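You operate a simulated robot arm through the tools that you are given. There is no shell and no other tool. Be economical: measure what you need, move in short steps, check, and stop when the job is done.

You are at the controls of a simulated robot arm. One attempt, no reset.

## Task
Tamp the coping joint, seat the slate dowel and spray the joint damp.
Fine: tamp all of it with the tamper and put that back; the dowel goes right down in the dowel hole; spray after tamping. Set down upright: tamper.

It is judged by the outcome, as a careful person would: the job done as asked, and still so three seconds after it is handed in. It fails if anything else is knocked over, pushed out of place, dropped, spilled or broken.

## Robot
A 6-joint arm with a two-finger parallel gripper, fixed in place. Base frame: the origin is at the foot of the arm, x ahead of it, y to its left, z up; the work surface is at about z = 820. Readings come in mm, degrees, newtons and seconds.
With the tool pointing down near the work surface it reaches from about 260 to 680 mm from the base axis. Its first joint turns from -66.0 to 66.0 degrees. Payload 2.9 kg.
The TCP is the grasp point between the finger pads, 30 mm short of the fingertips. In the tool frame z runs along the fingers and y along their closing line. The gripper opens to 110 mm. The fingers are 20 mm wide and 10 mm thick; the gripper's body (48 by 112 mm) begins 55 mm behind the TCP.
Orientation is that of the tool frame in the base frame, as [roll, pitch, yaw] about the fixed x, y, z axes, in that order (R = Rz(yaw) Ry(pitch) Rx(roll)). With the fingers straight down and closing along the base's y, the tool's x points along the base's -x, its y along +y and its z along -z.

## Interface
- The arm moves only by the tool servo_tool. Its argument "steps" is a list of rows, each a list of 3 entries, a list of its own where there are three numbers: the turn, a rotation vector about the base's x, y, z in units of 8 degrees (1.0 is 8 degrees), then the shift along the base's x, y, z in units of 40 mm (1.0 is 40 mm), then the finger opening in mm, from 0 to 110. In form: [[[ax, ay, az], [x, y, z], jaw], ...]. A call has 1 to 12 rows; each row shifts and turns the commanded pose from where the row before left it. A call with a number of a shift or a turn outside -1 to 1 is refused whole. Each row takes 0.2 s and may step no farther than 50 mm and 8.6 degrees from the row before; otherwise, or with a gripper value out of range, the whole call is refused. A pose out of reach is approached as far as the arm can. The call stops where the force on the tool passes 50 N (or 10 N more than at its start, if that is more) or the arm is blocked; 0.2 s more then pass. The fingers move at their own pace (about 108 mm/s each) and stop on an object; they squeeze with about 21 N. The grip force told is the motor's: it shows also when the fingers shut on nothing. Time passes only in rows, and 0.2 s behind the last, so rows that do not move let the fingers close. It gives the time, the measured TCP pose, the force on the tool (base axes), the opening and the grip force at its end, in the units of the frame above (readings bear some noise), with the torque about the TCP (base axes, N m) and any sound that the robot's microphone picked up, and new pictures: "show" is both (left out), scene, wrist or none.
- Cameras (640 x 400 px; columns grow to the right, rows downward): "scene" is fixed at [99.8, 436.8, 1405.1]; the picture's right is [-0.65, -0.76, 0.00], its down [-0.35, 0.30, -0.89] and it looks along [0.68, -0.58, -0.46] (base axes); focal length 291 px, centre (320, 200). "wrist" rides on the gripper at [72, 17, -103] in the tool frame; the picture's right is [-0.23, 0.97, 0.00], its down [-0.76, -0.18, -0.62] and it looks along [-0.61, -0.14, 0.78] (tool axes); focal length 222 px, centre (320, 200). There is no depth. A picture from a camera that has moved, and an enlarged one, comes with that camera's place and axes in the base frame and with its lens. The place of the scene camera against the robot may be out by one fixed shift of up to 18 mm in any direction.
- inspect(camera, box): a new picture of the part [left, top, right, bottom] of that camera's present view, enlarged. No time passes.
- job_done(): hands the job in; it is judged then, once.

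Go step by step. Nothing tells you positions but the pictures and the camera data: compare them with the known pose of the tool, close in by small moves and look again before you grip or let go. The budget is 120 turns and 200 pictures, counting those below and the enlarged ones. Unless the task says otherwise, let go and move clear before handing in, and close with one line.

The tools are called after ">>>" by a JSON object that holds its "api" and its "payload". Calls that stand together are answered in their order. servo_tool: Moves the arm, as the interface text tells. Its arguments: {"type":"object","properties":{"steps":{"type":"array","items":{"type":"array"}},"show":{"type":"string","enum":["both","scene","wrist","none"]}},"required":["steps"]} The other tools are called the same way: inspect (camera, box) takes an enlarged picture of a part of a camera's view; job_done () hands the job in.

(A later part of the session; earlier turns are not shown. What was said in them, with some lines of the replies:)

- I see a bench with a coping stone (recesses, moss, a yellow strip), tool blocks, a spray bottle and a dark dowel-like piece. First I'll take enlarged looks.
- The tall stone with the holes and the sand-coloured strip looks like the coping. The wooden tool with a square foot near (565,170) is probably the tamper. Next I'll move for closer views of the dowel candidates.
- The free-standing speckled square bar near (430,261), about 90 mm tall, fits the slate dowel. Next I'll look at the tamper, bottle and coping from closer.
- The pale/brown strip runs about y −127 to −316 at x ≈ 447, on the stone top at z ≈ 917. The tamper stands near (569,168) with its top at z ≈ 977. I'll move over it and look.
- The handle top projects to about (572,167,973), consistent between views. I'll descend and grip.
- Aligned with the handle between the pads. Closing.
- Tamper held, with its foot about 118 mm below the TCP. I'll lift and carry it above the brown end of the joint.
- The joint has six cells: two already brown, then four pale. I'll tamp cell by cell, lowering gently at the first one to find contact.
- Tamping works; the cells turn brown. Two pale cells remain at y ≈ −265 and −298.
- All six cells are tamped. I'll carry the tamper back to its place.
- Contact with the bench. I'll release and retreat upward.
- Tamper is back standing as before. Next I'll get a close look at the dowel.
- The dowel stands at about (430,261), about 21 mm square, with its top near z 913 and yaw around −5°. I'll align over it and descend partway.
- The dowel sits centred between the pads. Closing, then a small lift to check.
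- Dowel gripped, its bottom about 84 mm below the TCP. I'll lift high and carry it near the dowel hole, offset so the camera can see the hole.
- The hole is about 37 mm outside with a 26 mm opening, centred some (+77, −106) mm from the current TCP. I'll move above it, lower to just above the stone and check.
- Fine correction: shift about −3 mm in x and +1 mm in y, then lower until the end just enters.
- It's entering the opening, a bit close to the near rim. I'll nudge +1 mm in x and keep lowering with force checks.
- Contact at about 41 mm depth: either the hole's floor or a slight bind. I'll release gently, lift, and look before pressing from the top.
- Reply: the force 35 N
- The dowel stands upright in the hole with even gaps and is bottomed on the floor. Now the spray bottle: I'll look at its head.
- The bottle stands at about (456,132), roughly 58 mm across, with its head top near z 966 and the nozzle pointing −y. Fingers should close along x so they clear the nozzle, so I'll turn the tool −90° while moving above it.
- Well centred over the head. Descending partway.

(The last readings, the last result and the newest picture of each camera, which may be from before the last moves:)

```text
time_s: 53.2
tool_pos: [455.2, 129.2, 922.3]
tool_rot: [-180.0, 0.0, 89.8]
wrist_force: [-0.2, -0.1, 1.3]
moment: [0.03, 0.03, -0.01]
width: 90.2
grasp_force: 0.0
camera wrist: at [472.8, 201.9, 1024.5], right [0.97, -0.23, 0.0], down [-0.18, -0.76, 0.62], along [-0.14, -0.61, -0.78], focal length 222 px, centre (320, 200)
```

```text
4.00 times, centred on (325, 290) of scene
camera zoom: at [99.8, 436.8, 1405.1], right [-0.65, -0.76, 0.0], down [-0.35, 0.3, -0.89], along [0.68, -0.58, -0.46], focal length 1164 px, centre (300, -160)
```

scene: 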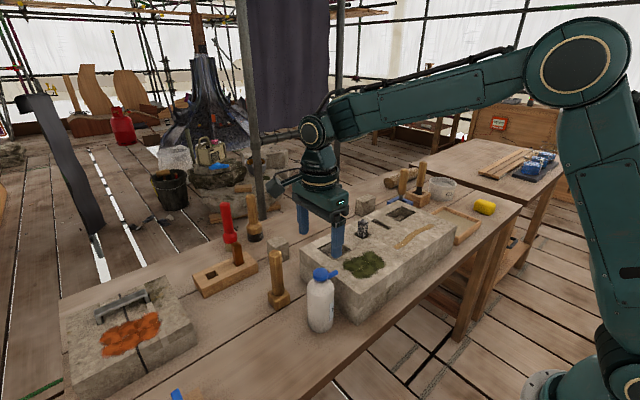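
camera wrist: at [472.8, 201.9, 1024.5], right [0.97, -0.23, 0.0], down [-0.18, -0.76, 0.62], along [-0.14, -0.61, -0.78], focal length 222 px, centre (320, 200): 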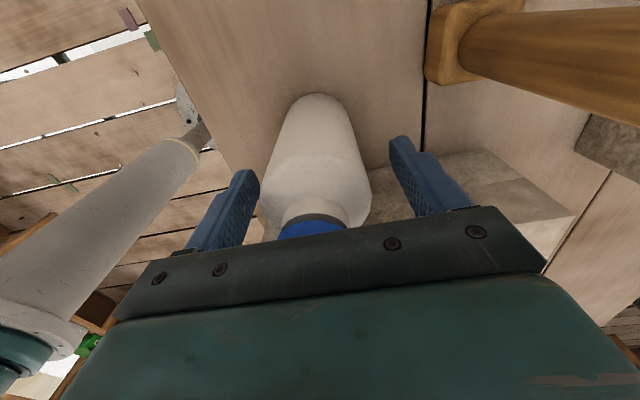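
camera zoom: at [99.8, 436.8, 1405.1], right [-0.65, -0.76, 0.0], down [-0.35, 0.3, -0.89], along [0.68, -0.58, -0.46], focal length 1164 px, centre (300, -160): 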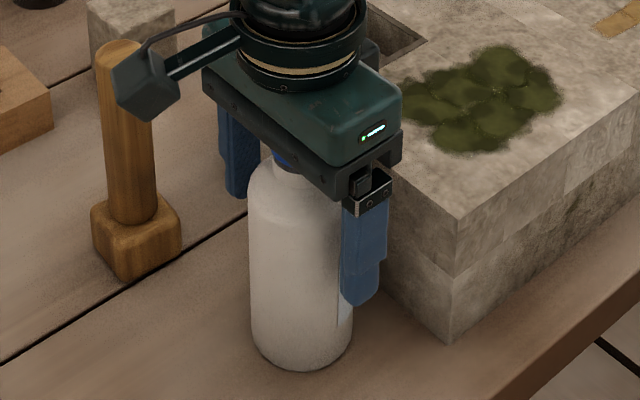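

Fingers straddle the upper body. I'll close in stages to find its width.

>>> {"api": "servo_tool", "payload": {"steps": [[[0, 0, 0], [0, 0, 0], 68], [[0, 0, 0], [0, 0, 0], 62], [[0, 0, 0], [0, 0, 0], 58], [[0, 0, 0], [0, 0, 0], 56], [[0, 0, 0], [0, 0, 0], 56]], "show": "none"}}

```text
time_s: 54.4
tool_pos: [454.9, 129.6, 922.1]
tool_rot: [-179.9, 0.1, 89.9]
wrist_force: [-0.8, 0.2, -0.1]
moment: [0.01, 0.05, 0.01]
width: 59.4
grasp_force: 21.1
```

Gripped at 59.4 mm. Small lift to check hold.

>>> {"api": "servo_tool", "payload": {"steps": [[[0, 0, 0], [0, 0, 0.3], 56], [[0, 0, 0], [0, 0, 0.6], 56]]}}

```text
time_s: 55.0
tool_pos: [455.1, 128.8, 958.0]
tool_rot: [180.0, 0.0, 89.9]
wrist_force: [-1.2, 0.1, -2.8]
moment: [0.03, 0.0, -0.01]
width: 59.1
grasp_force: 20.9
camera wrist: at [472.5, 201.6, 1060.5], right [0.97, -0.23, 0.0], down [-0.18, -0.76, 0.62], along [-0.14, -0.61, -0.78], focal length 222 px, centre (320, 200)
```

scene: 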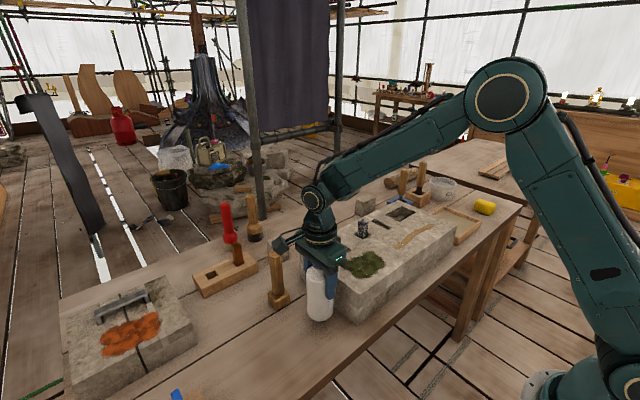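
wrist: 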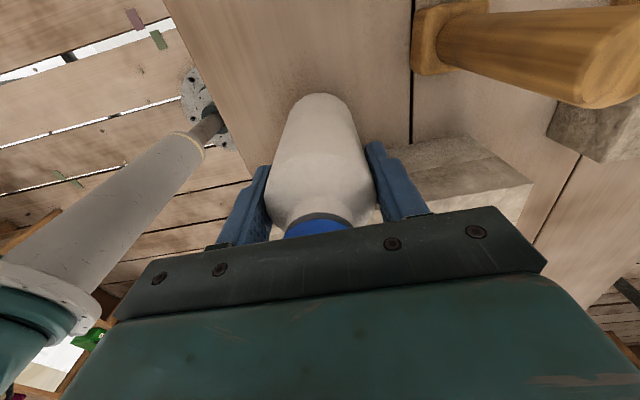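

Held securely. I'll lift, carry it towards the joint and tilt 60° about +x so the nozzle points down at the joint.

>>> {"api": "servo_tool", "payload": {"steps": [[[0, 0, 0], [0, 0, 0.9], 56], [[0, 0, 0], [0, 0, 0.9], 56], [[0, 0, 0], [0, 0, 0.9], 56], [[0, 0, 0], [0, 0, 0.9], 56], [[0.94, 0, 0], [0, -0.5, 0], 56], [[0.94, 0, 0], [0, -0.5, 0], 56], [[0.94, 0, 0], [0, -0.5, 0], 56]], "show": "scene"}}

```text
time_s: 56.6
tool_pos: [455.8, 70.4, 1102.9]
tool_rot: [180.0, -22.6, 89.9]
wrist_force: [0.4, 0.1, -2.8]
moment: [-0.06, -0.01, -0.01]
width: 58.9
grasp_force: 21.0
```

scene: 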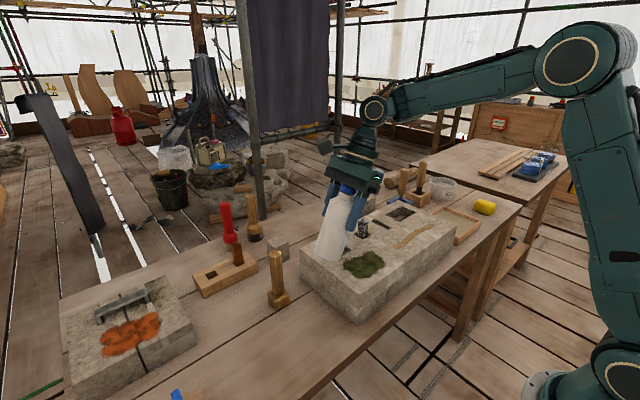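

>>> {"api": "servo_tool", "payload": {"steps": [[[0.94, 0, 0], [0, -0.55, 0], 56], [[0.94, 0, 0], [0, -0.55, 0], 56], [[0.94, 0, 0], [0, -0.55, 0], 56], [[0.94, 0, 0], [0, -0.55, 0], 56], [[0.94, 0, 0], [0, -0.55, 0], 56]]}}

>>> {"api": "inspect", "payload": {"camera": "scene", "box": [320, 130, 480, 280]}}

```text
time_s: 57.8
tool_pos: [428.3, 1.3, 1052.9]
tool_rot: [179.7, -59.8, 89.6]
wrist_force: [0.4, 0.9, -4.0]
moment: [-0.11, -0.02, 0.01]
width: 59.3
grasp_force: 20.9
out of reach, approached as far as the arm can: row 4, 5
camera wrist: at [444.5, -50.8, 1167.1], right [0.97, -0.12, -0.19], down [-0.19, -0.92, -0.34], along [-0.14, 0.37, -0.92], focal length 222 px, centre (320, 200)
```

scene: 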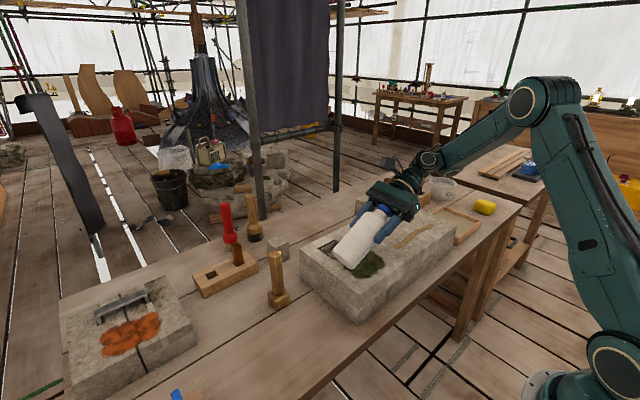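
wrist: 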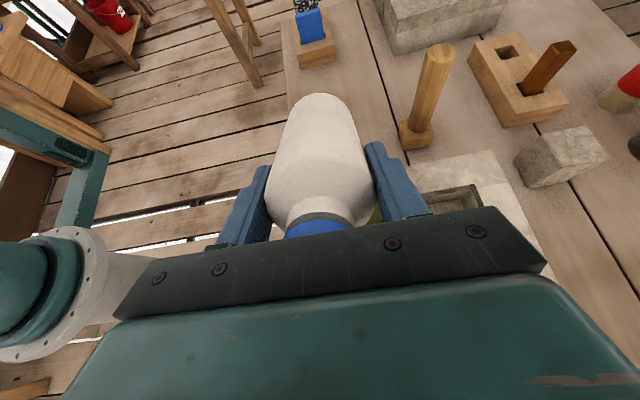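

```text
2.67 times, centred on (400, 205) of scene
camera zoom: at [99.9, 436.8, 1405.1], right [-0.65, -0.76, 0.0], down [-0.35, 0.3, -0.89], along [0.68, -0.58, -0.46], focal length 776 px, centre (107, 187)
```

zoom: 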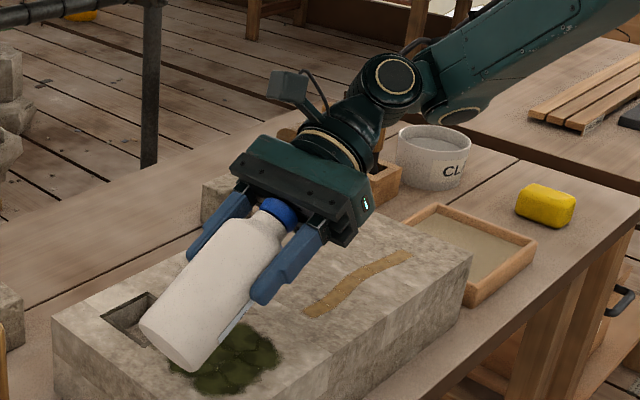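

Leaning that way hits the wrist limit. I'll untilt, then turn the bottle another −90° so the nozzle points −x and the tool can lean outward naturally.

>>> {"api": "servo_tool", "payload": {"steps": [[[-0.94, 0, 0], [0, 0.3, 0.2], 56], [[-0.94, 0, 0], [0, 0.3, 0.2], 56], [[-0.94, 0, 0], [0, 0.3, 0.2], 56], [[-0.94, 0, 0], [0, 0.3, 0.2], 56], [[-0.94, 0, 0], [0, 0, 0.1], 56], [[-0.94, 0, 0], [0, 0, 0.1], 56], [[-0.94, 0, 0], [0, 0, 0], 56], [[-0.94, 0, 0], [0, 0, 0], 56]], "show": "scene"}}

```text
time_s: 59.6
tool_pos: [427.2, 50.1, 1091.9]
tool_rot: [-180.0, 0.1, 89.9]
wrist_force: [0.5, 0.5, -3.6]
moment: [-0.01, 0.0, 0.02]
width: 59.2
grasp_force: 21.1
```

scene: 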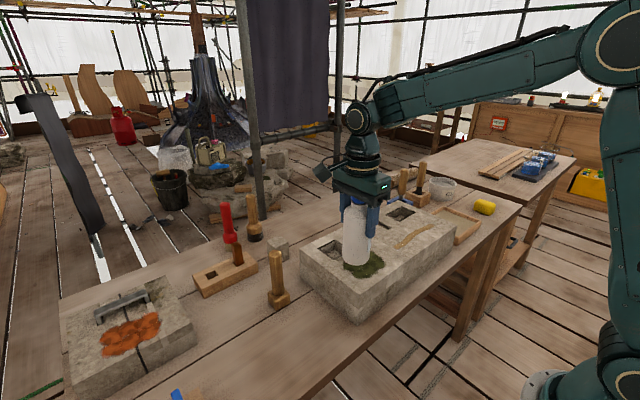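

>>> {"api": "servo_tool", "payload": {"steps": [[[0, 0, -0.94], [0.1, -0.2, 0.1], 56], [[0, 0, -0.94], [0.1, -0.2, 0.1], 56], [[0, 0, -0.94], [0.1, -0.2, 0.1], 56], [[0, 0, -0.94], [0.1, -0.2, 0.1], 56], [[0, 0, -0.94], [0.1, -0.2, 0.1], 56], [[0, 0, -0.94], [0.1, -0.2, 0.1], 56], [[0, 0, -0.94], [0.1, -0.2, 0], 56], [[0, 0, -0.94], [0.1, -0.2, 0], 56], [[0, 0, -0.94], [0.1, -0.2, 0], 56], [[0, 0, -0.94], [0.1, -0.2, 0], 56], [[0, 0, -0.94], [0.1, -0.2, 0], 56], [[0, 0, -0.9], [0.1, -0.2, 0], 56]]}}

```text
time_s: 62.2
tool_pos: [476.0, -49.8, 1116.2]
tool_rot: [179.4, 0.1, 0.0]
wrist_force: [0.8, 0.2, -3.3]
moment: [0.02, 0.0, 0.06]
width: 59.3
grasp_force: 21.1
camera wrist: at [548.0, -64.5, 1219.5], right [-0.23, -0.97, 0.01], down [-0.76, 0.18, 0.62], along [-0.61, 0.13, -0.78], focal length 222 px, centre (320, 200)
```

scene: 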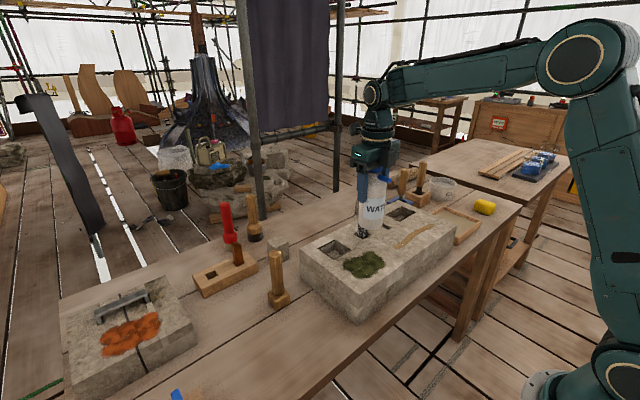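
wrist: 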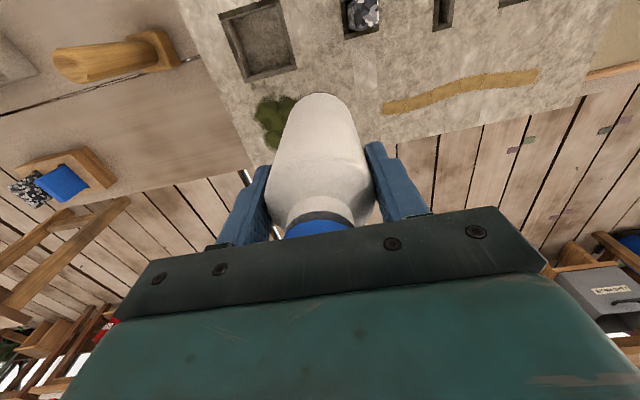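

>>> {"api": "servo_tool", "payload": {"steps": [[[0, -0.5, 0], [0.62, -0.87, 0], 56], [[0, -0.9, 0], [0.62, -0.87, 0], 56], [[0, -0.9, 0], [0.62, -0.87, 0], 56], [[0, -0.94, 0], [0, 0, -0.2], 56], [[0, -0.94, 0], [0, 0, -0.2], 56], [[0, -0.94, 0], [0, 0, -0.2], 56]], "show": "scene"}}

>>> {"api": "servo_tool", "payload": {"steps": [[[0, -0.94, 0], [0, 0, -0.2], 56], [[0, -0.94, 0], [0, 0, -0.2], 56], [[0, -0.5, 0], [0, 0, -0.2], 56]]}}

>>> {"api": "inspect", "payload": {"camera": "scene", "box": [320, 150, 480, 280]}}

```text
time_s: 63.6
tool_pos: [549.9, -151.0, 1090.8]
tool_rot: [-179.9, -40.9, -0.1]
wrist_force: [1.2, 0.6, -3.4]
moment: [-0.01, 0.06, -0.01]
width: 59.1
grasp_force: 20.8
```

scene: 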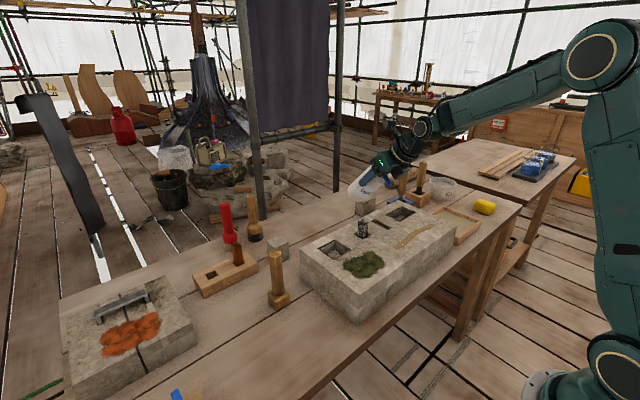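

```text
time_s: 64.4
tool_pos: [550.3, -149.9, 1066.7]
tool_rot: [-179.9, -60.0, -0.3]
wrist_force: [-0.1, -0.2, -3.5]
moment: [0.01, 0.08, -0.01]
width: 59.5
grasp_force: 20.8
camera wrist: at [496.1, -166.8, 1180.9], right [-0.12, -0.97, -0.2], down [-0.92, 0.18, -0.35], along [0.37, 0.14, -0.92], focal length 222 px, centre (320, 200)
```

scene: 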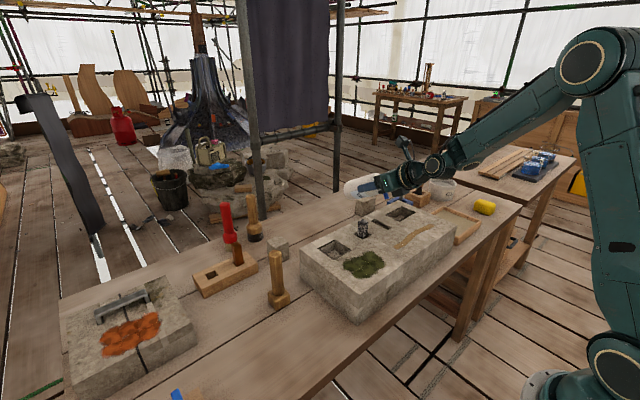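
wrist: 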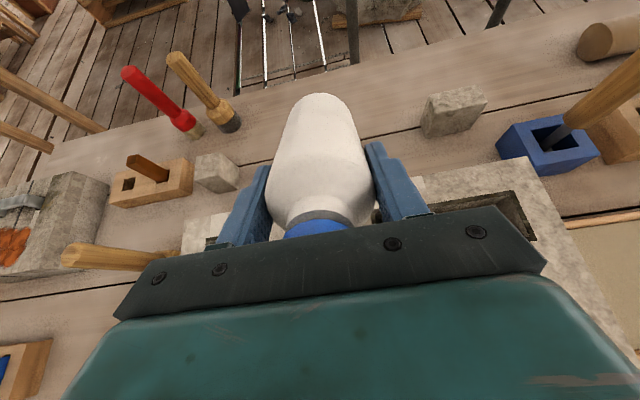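

```text
3.08 times, centred on (400, 215) of scene
camera zoom: at [99.9, 436.8, 1405.1], right [-0.65, -0.76, 0.0], down [-0.35, 0.3, -0.89], along [0.68, -0.58, -0.46], focal length 895 px, centre (74, 154)
```

zoom: 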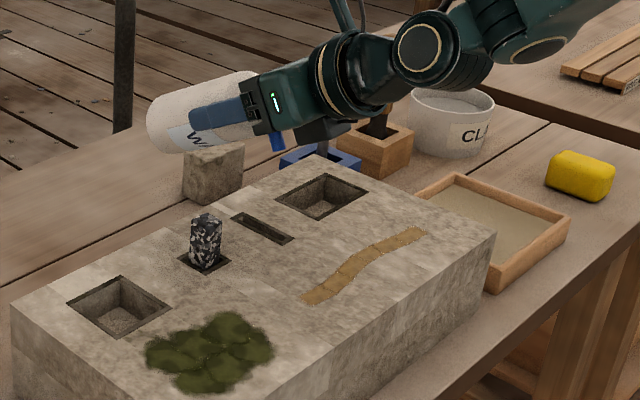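

The nozzle now points down toward the joint. I'll lower to about 110 mm off and try a squeeze.

>>> {"api": "servo_tool", "payload": {"steps": [[[0, 0, 0], [0, -0.1, -0.4], 56], [[0, 0, 0], [0, 0, -0.35], 56], [[0, 0, 0], [0, 0, 0], 30], [[0, 0, 0], [0, 0, 0], 0], [[0, 0, 0], [0, 0, 0], 0]]}}

>>> {"api": "inspect", "payload": {"camera": "scene", "box": [320, 150, 480, 280]}}

```text
time_s: 65.6
tool_pos: [549.6, -154.8, 1037.3]
tool_rot: [-179.8, -60.0, -0.2]
wrist_force: [0.9, -1.0, -3.1]
moment: [0.01, 0.08, 0.01]
width: 59.3
grasp_force: 20.9
camera wrist: at [495.7, -170.4, 1151.2], right [-0.11, -0.97, -0.2], down [-0.92, 0.18, -0.35], along [0.37, 0.14, -0.92], focal length 222 px, centre (320, 200)
```

scene: 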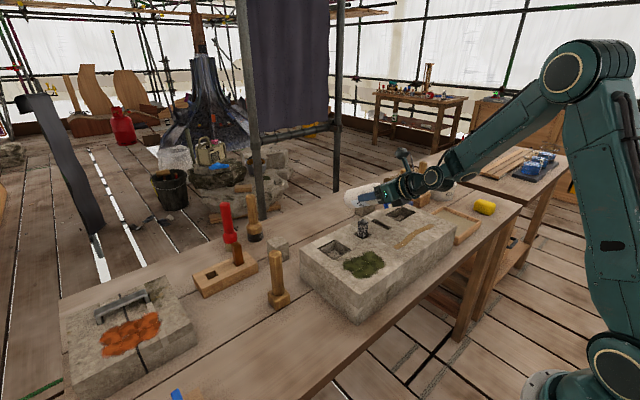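
wrist: 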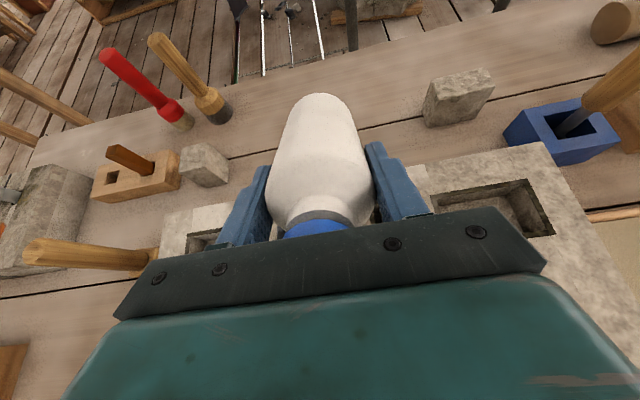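

```text
3.08 times, centred on (400, 215) of scene
camera zoom: at [99.9, 436.8, 1405.1], right [-0.65, -0.76, 0.0], down [-0.35, 0.3, -0.89], along [0.68, -0.58, -0.46], focal length 895 px, centre (74, 154)
```

zoom: 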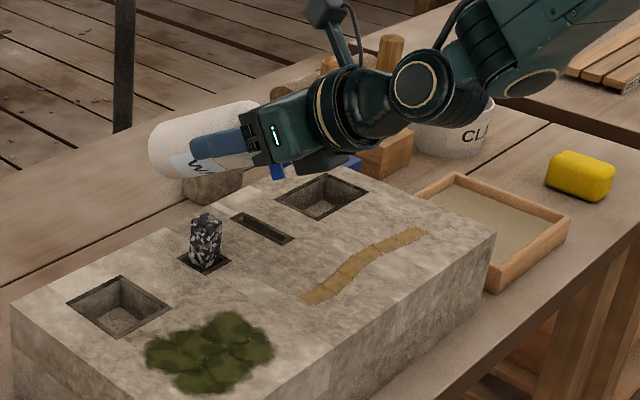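

>>> {"api": "inspect", "payload": {"camera": "scene", "box": [345, 175, 405, 225]}}

```text
8.00 times, centred on (375, 200) of scene
camera zoom: at [99.9, 436.8, 1405.1], right [-0.65, -0.76, 0.0], down [-0.35, 0.3, -0.89], along [0.68, -0.58, -0.46], focal length 2328 px, centre (-120, 200)
```

zoom: 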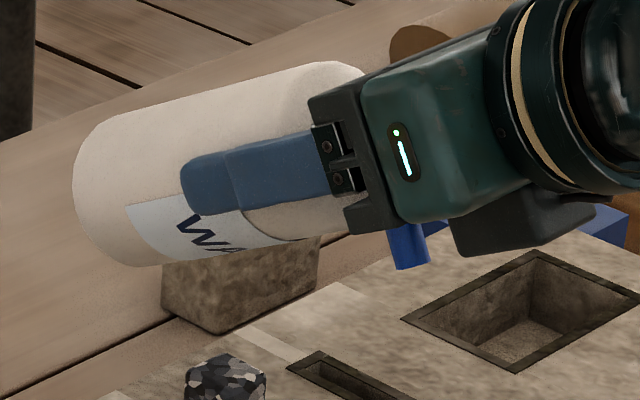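

No spray seen at this range, so I'll go closer: move to the middle of the joint, tilt to 75° and bring the nozzle about 50 mm off.

>>> {"api": "servo_tool", "payload": {"steps": [[[0, 0, 0], [-0.2, -0.9, 0], 56], [[0, -0.9, 0], [-0.4, -0.9, 0], 56], [[0, -0.97, 0], [-0.5, -0.4, 0], 56], [[0, 0, 0], [0, 0, -0.5], 56], [[0, 0, 0], [0, 0, -0.45], 56], [[0, 0, 0], [0, 0, 0], 56], [[0, 0, 0], [0, 0, 0], 56]]}}

>>> {"api": "inspect", "payload": {"camera": "scene", "box": [340, 170, 470, 270]}}

```text
time_s: 67.2
tool_pos: [505.6, -242.0, 999.0]
tool_rot: [-179.7, -75.0, -0.3]
wrist_force: [-1.1, 0.2, -3.5]
moment: [0.0, 0.09, -0.01]
width: 59.1
grasp_force: 21.2
camera wrist: at [424.3, -257.6, 1095.4], right [-0.06, -0.97, -0.22], down [-0.8, 0.18, -0.57], along [0.6, 0.14, -0.79], focal length 222 px, centre (320, 200)
```

scene: 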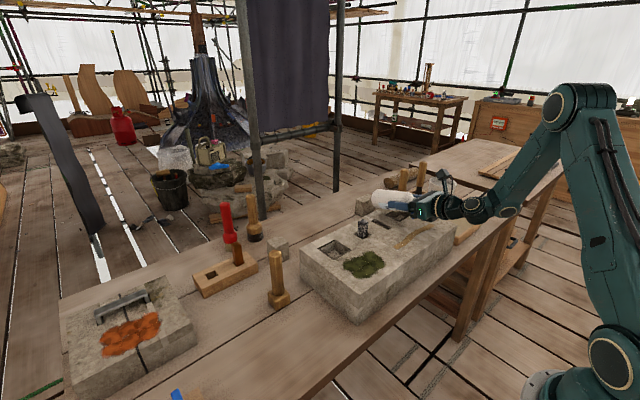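
wrist: 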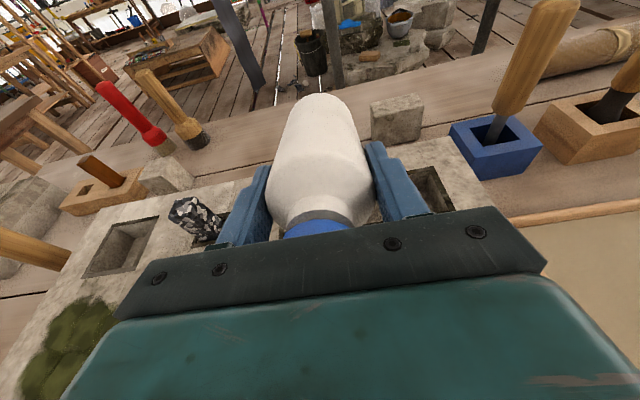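

```text
4.00 times, centred on (405, 220) of scene
camera zoom: at [99.9, 436.8, 1405.1], right [-0.65, -0.76, 0.0], down [-0.35, 0.3, -0.89], along [0.68, -0.58, -0.46], focal length 1164 px, centre (-20, 120)
```

zoom: 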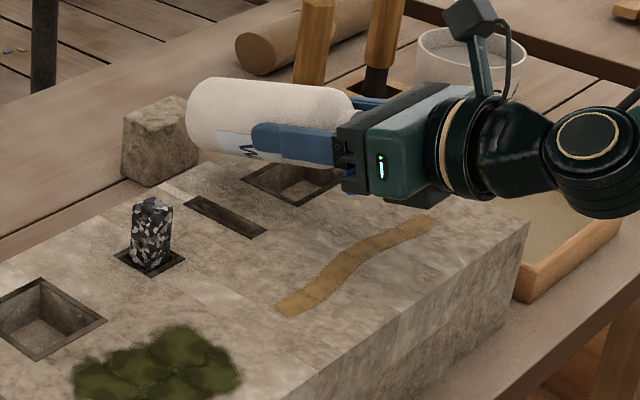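

>>> {"api": "servo_tool", "payload": {"steps": [[[0, 0, 0], [0, 0, 0], 0], [[0, 0, 0], [0, 0, 0], 0], [[0, 0, 0], [0, 0, 0], 0], [[0, 0, 0], [0, 0, 0], 0], [[0, 0, 0], [0, 0, 0], 0]], "show": "none"}}

>>> {"api": "inspect", "payload": {"camera": "scene", "box": [340, 170, 470, 270]}}

```text
time_s: 68.4
tool_pos: [505.1, -241.0, 998.5]
tool_rot: [-179.6, -74.9, -0.3]
wrist_force: [-0.7, 0.9, -3.6]
moment: [0.01, 0.12, 0.0]
width: 59.0
grasp_force: 21.0
```

```text
4.00 times, centred on (405, 220) of scene
camera zoom: at [99.9, 436.8, 1405.1], right [-0.65, -0.76, 0.0], down [-0.35, 0.3, -0.89], along [0.68, -0.58, -0.46], focal length 1164 px, centre (-20, 120)
```

zoom: 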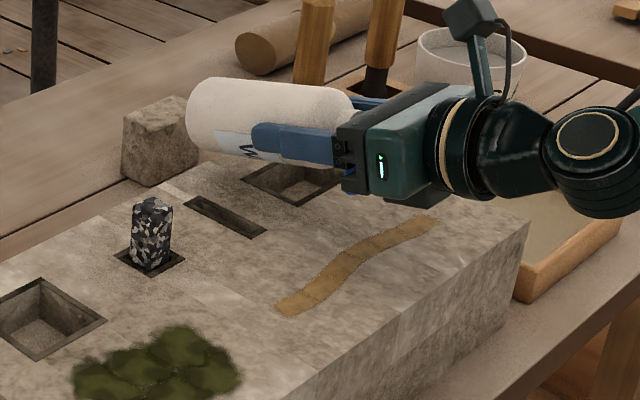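

Squeezing the body does nothing, so the blue head is probably a push pump. I'll take the bottle back upright to its spot and test a press on the head.

>>> {"api": "servo_tool", "payload": {"steps": [[[0, 0, 0], [0, 0, 0.9], 0], [[0, 0.9, 0], [0, 0.3, 0.8], 0], [[0, 0.95, 0], [0, 0.5, 0.8], 0], [[0, 0.95, 0], [0, 0.5, 0.5], 0], [[0, 0.95, 0], [0, 0.5, 0], 0], [[0, 0.95, 0], [0, 0.5, 0], 0], [[0, 0.95, 0], [0, 0.5, 0], 0], [[0, 0.95, 0], [0, 0.5, 0], 0], [[0, 0.95, 0], [0, 0.5, 0], 0], [[0, 0.95, 0], [0, 0.5, 0], 0], [[0, 0.875, 0], [0, 0.5, 0], 0]], "show": "none"}}

>>> {"api": "servo_tool", "payload": {"steps": [[[0, 0, 0.95], [-0.1, 0.4, 0], 0], [[0, 0, 0.95], [-0.1, 0.4, 0], 0], [[0, 0, 0.95], [-0.1, 0.4, 0], 0], [[0, 0, 0.95], [-0.1, 0.4, 0], 0], [[0, 0, 0.95], [-0.1, 0.4, 0], 0], [[0, 0, 0.95], [-0.1, 0.4, 0], 0], [[0, 0, 0.95], [-0.1, 0.4, 0], 0], [[0, 0, 0.95], [-0.1, 0.4, 0], 0], [[0, 0, 0.95], [-0.1, 0.4, 0], 0], [[0, 0, 0.95], [-0.1, 0.4, 0], 0], [[0, 0, 0.95], [-0.1, 0.4, 0], 0], [[0, 0, 0.95], [-0.1, 0.4, 0], 0]], "show": "scene"}}

```text
time_s: 70.8
tool_pos: [505.3, -50.6, 1120.0]
tool_rot: [179.4, 0.3, 0.1]
wrist_force: [-0.5, 0.0, -3.9]
moment: [0.01, 0.01, 0.03]
width: 59.0
grasp_force: 20.8
```

```text
time_s: 73.4
tool_pos: [456.6, 142.6, 1121.1]
tool_rot: [179.9, 0.1, 91.3]
wrist_force: [0.2, 0.4, -3.2]
moment: [0.03, 0.01, 0.01]
width: 59.3
grasp_force: 21.4
```

scene: 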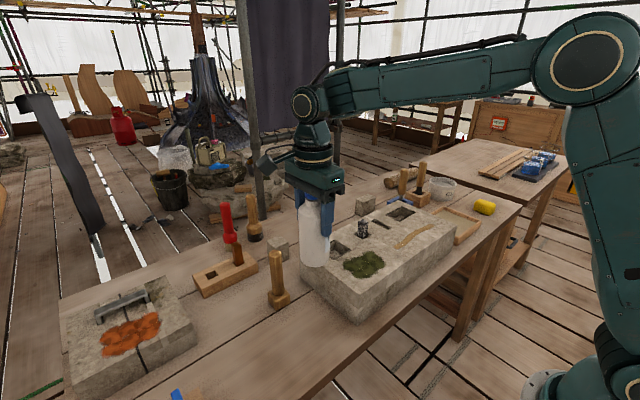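

>>> {"api": "servo_tool", "payload": {"steps": [[[0, 0, 0.3], [-0.03, -0.34, 0], 0], [[0, 0, 0], [0, 0, -0.95], 0], [[0, 0, 0], [0, 0, -0.95], 0], [[0, 0, 0], [0, 0, -0.95], 0], [[0, 0, 0], [0, 0, -0.95], 0], [[0, 0, 0], [0, 0, -0.8], 0], [[0, 0, 0], [0, 0, -0.15], 0], [[0, 0, 0], [0, 0, -0.1], 0]], "show": "none"}}

```text
time_s: 75.2
tool_pos: [457.1, 129.5, 925.8]
tool_rot: [-179.9, -0.1, 93.5]
wrist_force: [0.8, -0.2, -3.8]
moment: [-0.03, 0.0, 0.02]
width: 59.0
grasp_force: 21.5
```

>>> {"api": "servo_tool", "payload": {"steps": [[[0, 0, 0], [0, 0, -0.05], 0], [[0, 0, 0], [0, 0, -0.03], 0], [[0, 0, 0], [0, 0, -0.02], 0]], "show": "none"}}

```text
time_s: 76.0
tool_pos: [456.5, 128.4, 922.4]
tool_rot: [179.8, 0.0, 93.6]
wrist_force: [-1.4, -2.7, 16.9]
moment: [-0.08, 0.46, 0.07]
width: 59.3
grasp_force: 20.0
```

Standing on the bench. I'll release, rise, close the fingers above the head and look.

>>> {"api": "servo_tool", "payload": {"steps": [[[0, 0, 0], [0, 0, 0.03], 0], [[0, 0, 0], [0, 0, 0], 80], [[0, 0, 0], [0, 0, 0], 92], [[0, 0, 0], [0, 0, 0.8], 92], [[0, 0, 0], [0, 0, 0.9], 92], [[0, 0, 0], [0, 0, 0.6], 92], [[0, 0, 0], [0, 0, 0], 0], [[0, 0, 0], [0, 0, 0], 0], [[0, 0, 0], [0, 0, 0], 0]]}}

>>> {"api": "inspect", "payload": {"camera": "scene", "box": [270, 200, 390, 340]}}

```text
time_s: 78.0
tool_pos: [455.4, 128.0, 1015.2]
tool_rot: [180.0, 0.0, 93.5]
wrist_force: [-0.1, 0.9, 0.2]
moment: [0.03, -0.01, 0.02]
width: 0.0
grasp_force: 20.8
camera wrist: at [468.1, 201.8, 1117.8], right [0.99, -0.17, 0.0], down [-0.13, -0.77, 0.62], along [-0.1, -0.61, -0.78], focal length 222 px, centre (320, 200)
```

scene: 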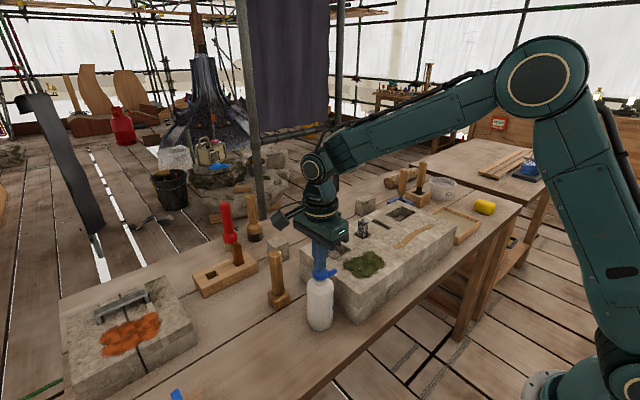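
wrist: 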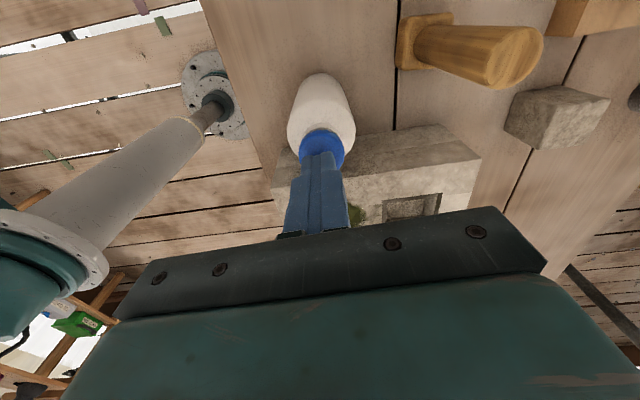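

```text
2.86 times, centred on (330, 270) of scene
camera zoom: at [99.8, 436.8, 1405.1], right [-0.65, -0.76, 0.0], down [-0.35, 0.3, -0.89], along [0.68, -0.58, -0.46], focal length 832 px, centre (291, 0)
```

zoom: 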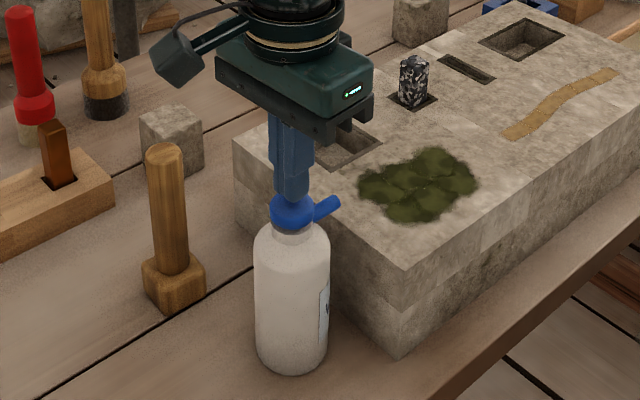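

>>> {"api": "servo_tool", "payload": {"steps": [[[0, 0, 0], [0, 0, -0.3], 0], [[0, 0, 0], [0, 0, -0.1], 0], [[0, 0, 0], [0, 0, -0.05], 0], [[0, 0, 0], [0, 0, -0.05], 0]], "show": "none"}}

```text
time_s: 79.0
tool_pos: [456.0, 127.9, 996.2]
tool_rot: [179.9, -0.1, 93.4]
wrist_force: [-1.8, -0.6, 7.5]
moment: [0.03, 0.04, 0.01]
width: 0.0
grasp_force: 20.9
heard: click
```

A click: the head is the pump. Let me look for any effect.

>>> {"api": "servo_tool", "payload": {"steps": [[[0, 0, 0], [0, 0, -0.03], 0]]}}

>>> {"api": "inspect", "payload": {"camera": "scene", "box": [300, 190, 480, 320]}}

```text
time_s: 79.4
tool_pos: [456.9, 128.0, 994.6]
tool_rot: [179.8, 0.0, 93.5]
wrist_force: [-2.4, -0.9, 12.6]
moment: [-0.06, 0.06, 0.05]
width: 0.0
grasp_force: 21.2
camera wrist: at [468.7, 201.9, 1098.0], right [0.99, -0.17, 0.0], down [-0.13, -0.77, 0.62], along [-0.1, -0.61, -0.78], focal length 222 px, centre (320, 200)
```

scene: 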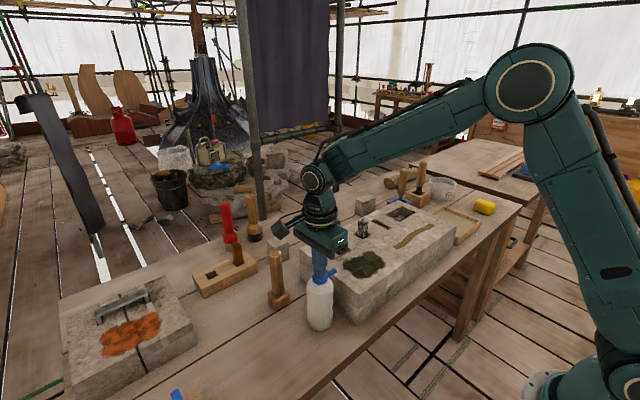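
wrist: 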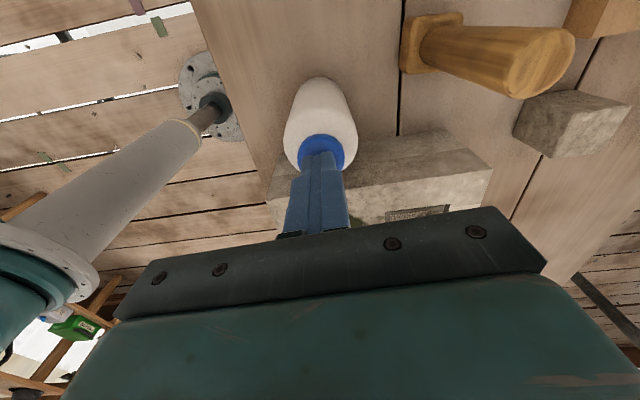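

```text
3.08 times, centred on (390, 255) of scene
camera zoom: at [99.6, 436.7, 1405.2], right [-0.65, -0.76, 0.0], down [-0.35, 0.3, -0.89], along [0.68, -0.58, -0.46], focal length 895 px, centre (105, 31)
```

zoom: 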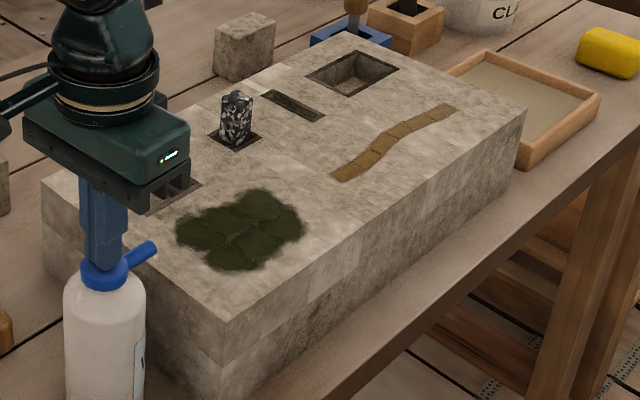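

The joint and moss look darker. I'll zoom in to compare.

>>> {"api": "inspect", "payload": {"camera": "scene", "box": [370, 190, 470, 270]}}

```text
5.00 times, centred on (420, 230) of scene
camera zoom: at [99.6, 436.7, 1405.2], right [-0.65, -0.76, 0.0], down [-0.35, 0.3, -0.89], along [0.68, -0.58, -0.46], focal length 1455 px, centre (-180, 50)
```

zoom: 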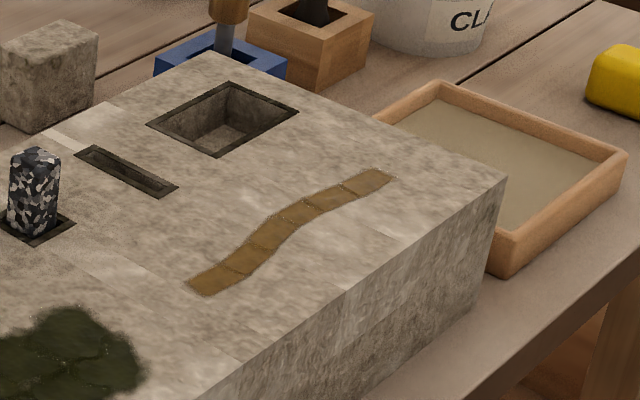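

All six cells look darker (damp). I'll rise off the head and check from the wrist camera.

>>> {"api": "servo_tool", "payload": {"steps": [[[0, 0, 0], [0, 0, 0.3], 0], [[0, 0, 0], [0, 0, 1], 0], [[0, 0, 0], [0, 0, 1], 0], [[0, 0, 0], [0, -0.9, 0.5], 0], [[0, 0, 0], [0, -1, 0], 0], [[0, 0, 0], [0, -1, 0], 0]]}}

>>> {"api": "inspect", "payload": {"camera": "scene", "box": [290, 190, 470, 340]}}

>>> {"api": "inspect", "payload": {"camera": "wrist", "box": [240, 80, 400, 200]}}

```text
time_s: 80.8
tool_pos: [457.4, 10.7, 1106.4]
tool_rot: [180.0, 0.0, 93.6]
wrist_force: [-0.4, -0.3, 0.3]
moment: [0.02, 0.01, 0.04]
width: 0.2
grasp_force: 21.0
camera wrist: at [470.3, 84.8, 1209.8], right [0.99, -0.17, 0.0], down [-0.13, -0.77, 0.62], along [-0.1, -0.62, -0.78], focal length 222 px, centre (320, 200)
```

scene: 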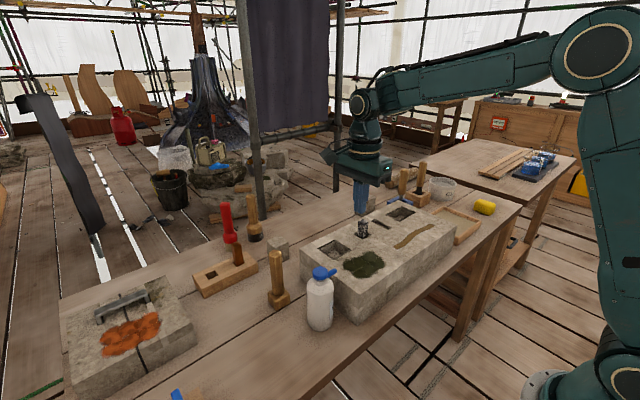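
wrist: 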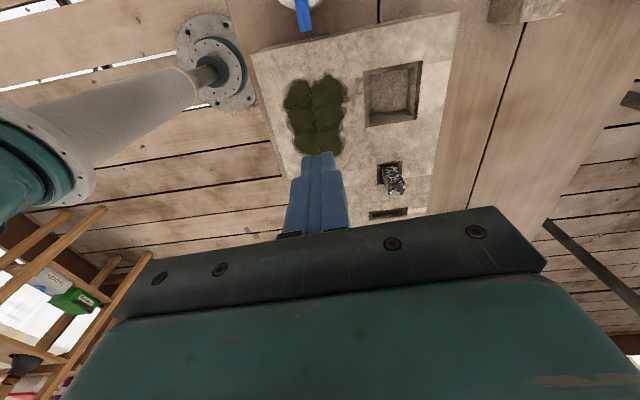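

```text
2.67 times, centred on (380, 265) of scene
camera zoom: at [99.8, 436.8, 1405.1], right [-0.65, -0.76, 0.0], down [-0.35, 0.3, -0.89], along [0.68, -0.58, -0.46], focal length 776 px, centre (160, 27)
```

zoom: 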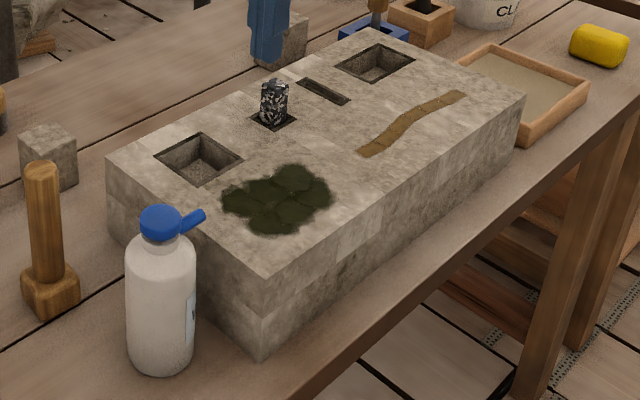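

```text
3.33 times, centred on (320, 140) of wrist
camera zoom: at [470.3, 84.8, 1209.8], right [0.99, -0.17, 0.0], down [-0.13, -0.77, 0.62], along [-0.1, -0.62, -0.78], focal length 740 px, centre (320, 400)
```

zoom: 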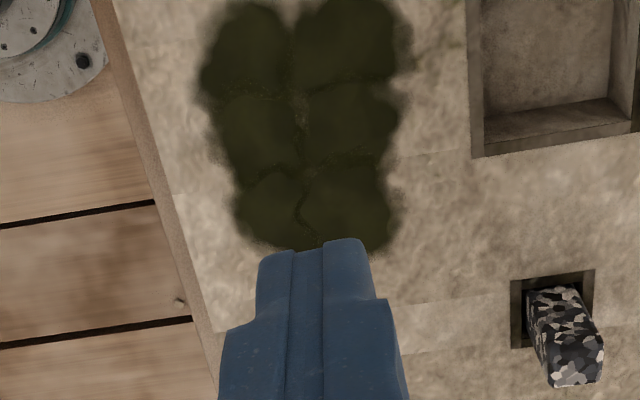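

>>> {"api": "inspect", "payload": {"camera": "scene", "box": [385, 215, 441, 255]}}

>>> {"api": "servo_tool", "payload": {"steps": [[[0, 0, 0], [1, 0, 0.5], 0], [[0, 0, 0], [1, 0, 0.7], 0], [[0, 0, 0], [1, 0, 0.7], 0], [[0, 0, 0], [0, 0.0, 0.7], 0]], "show": "wrist"}}

```text
10.00 times, centred on (413, 235) of scene
camera zoom: at [99.8, 436.8, 1405.1], right [-0.65, -0.76, 0.0], down [-0.35, 0.3, -0.89], along [0.68, -0.58, -0.46], focal length 2910 px, centre (-610, -150)
```

zoom: 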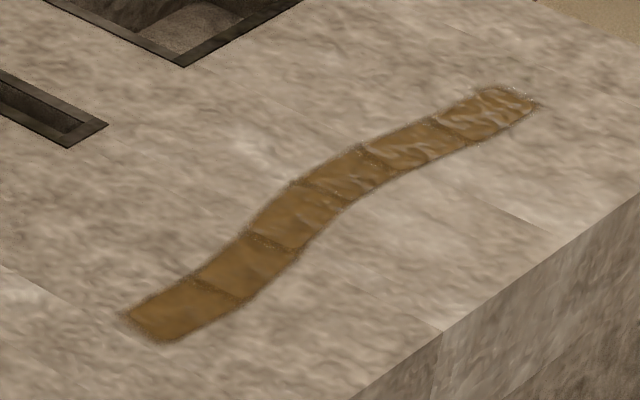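

```text
time_s: 81.8
tool_pos: [578.5, 12.0, 1208.4]
tool_rot: [-179.7, 0.1, 93.5]
wrist_force: [0.9, -0.3, -0.4]
moment: [-0.01, 0.02, 0.0]
width: 0.1
grasp_force: 20.5
camera wrist: at [590.0, 85.9, 1311.9], right [0.99, -0.17, 0.0], down [-0.13, -0.77, 0.62], along [-0.11, -0.62, -0.78], focal length 222 px, centre (320, 200)
```

wrist: 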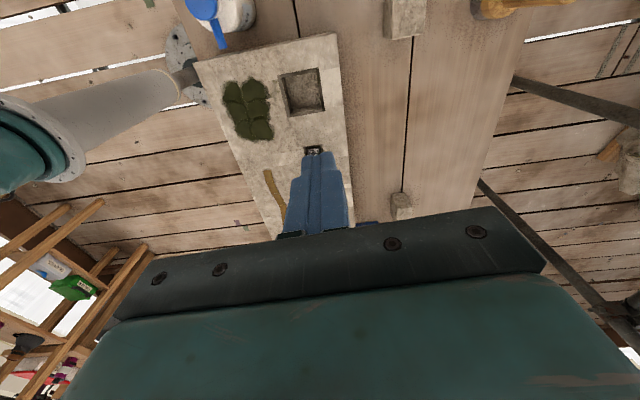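

The whole joint is tamped and damp. The dowel is seated, the tamper and bottle are standing upright, and the arm is clear, so I'm handing in.

>>> {"api": "job_done", "payload": {}}

```text
The job is handed in.
```

The joint is tamped along its full length and sprayed damp, and the slate dowel is down on the floor of its hole with about half of it standing proud. The tamper and the spray bottle are back on the bench upright; the spray also wet the moss on the coping.
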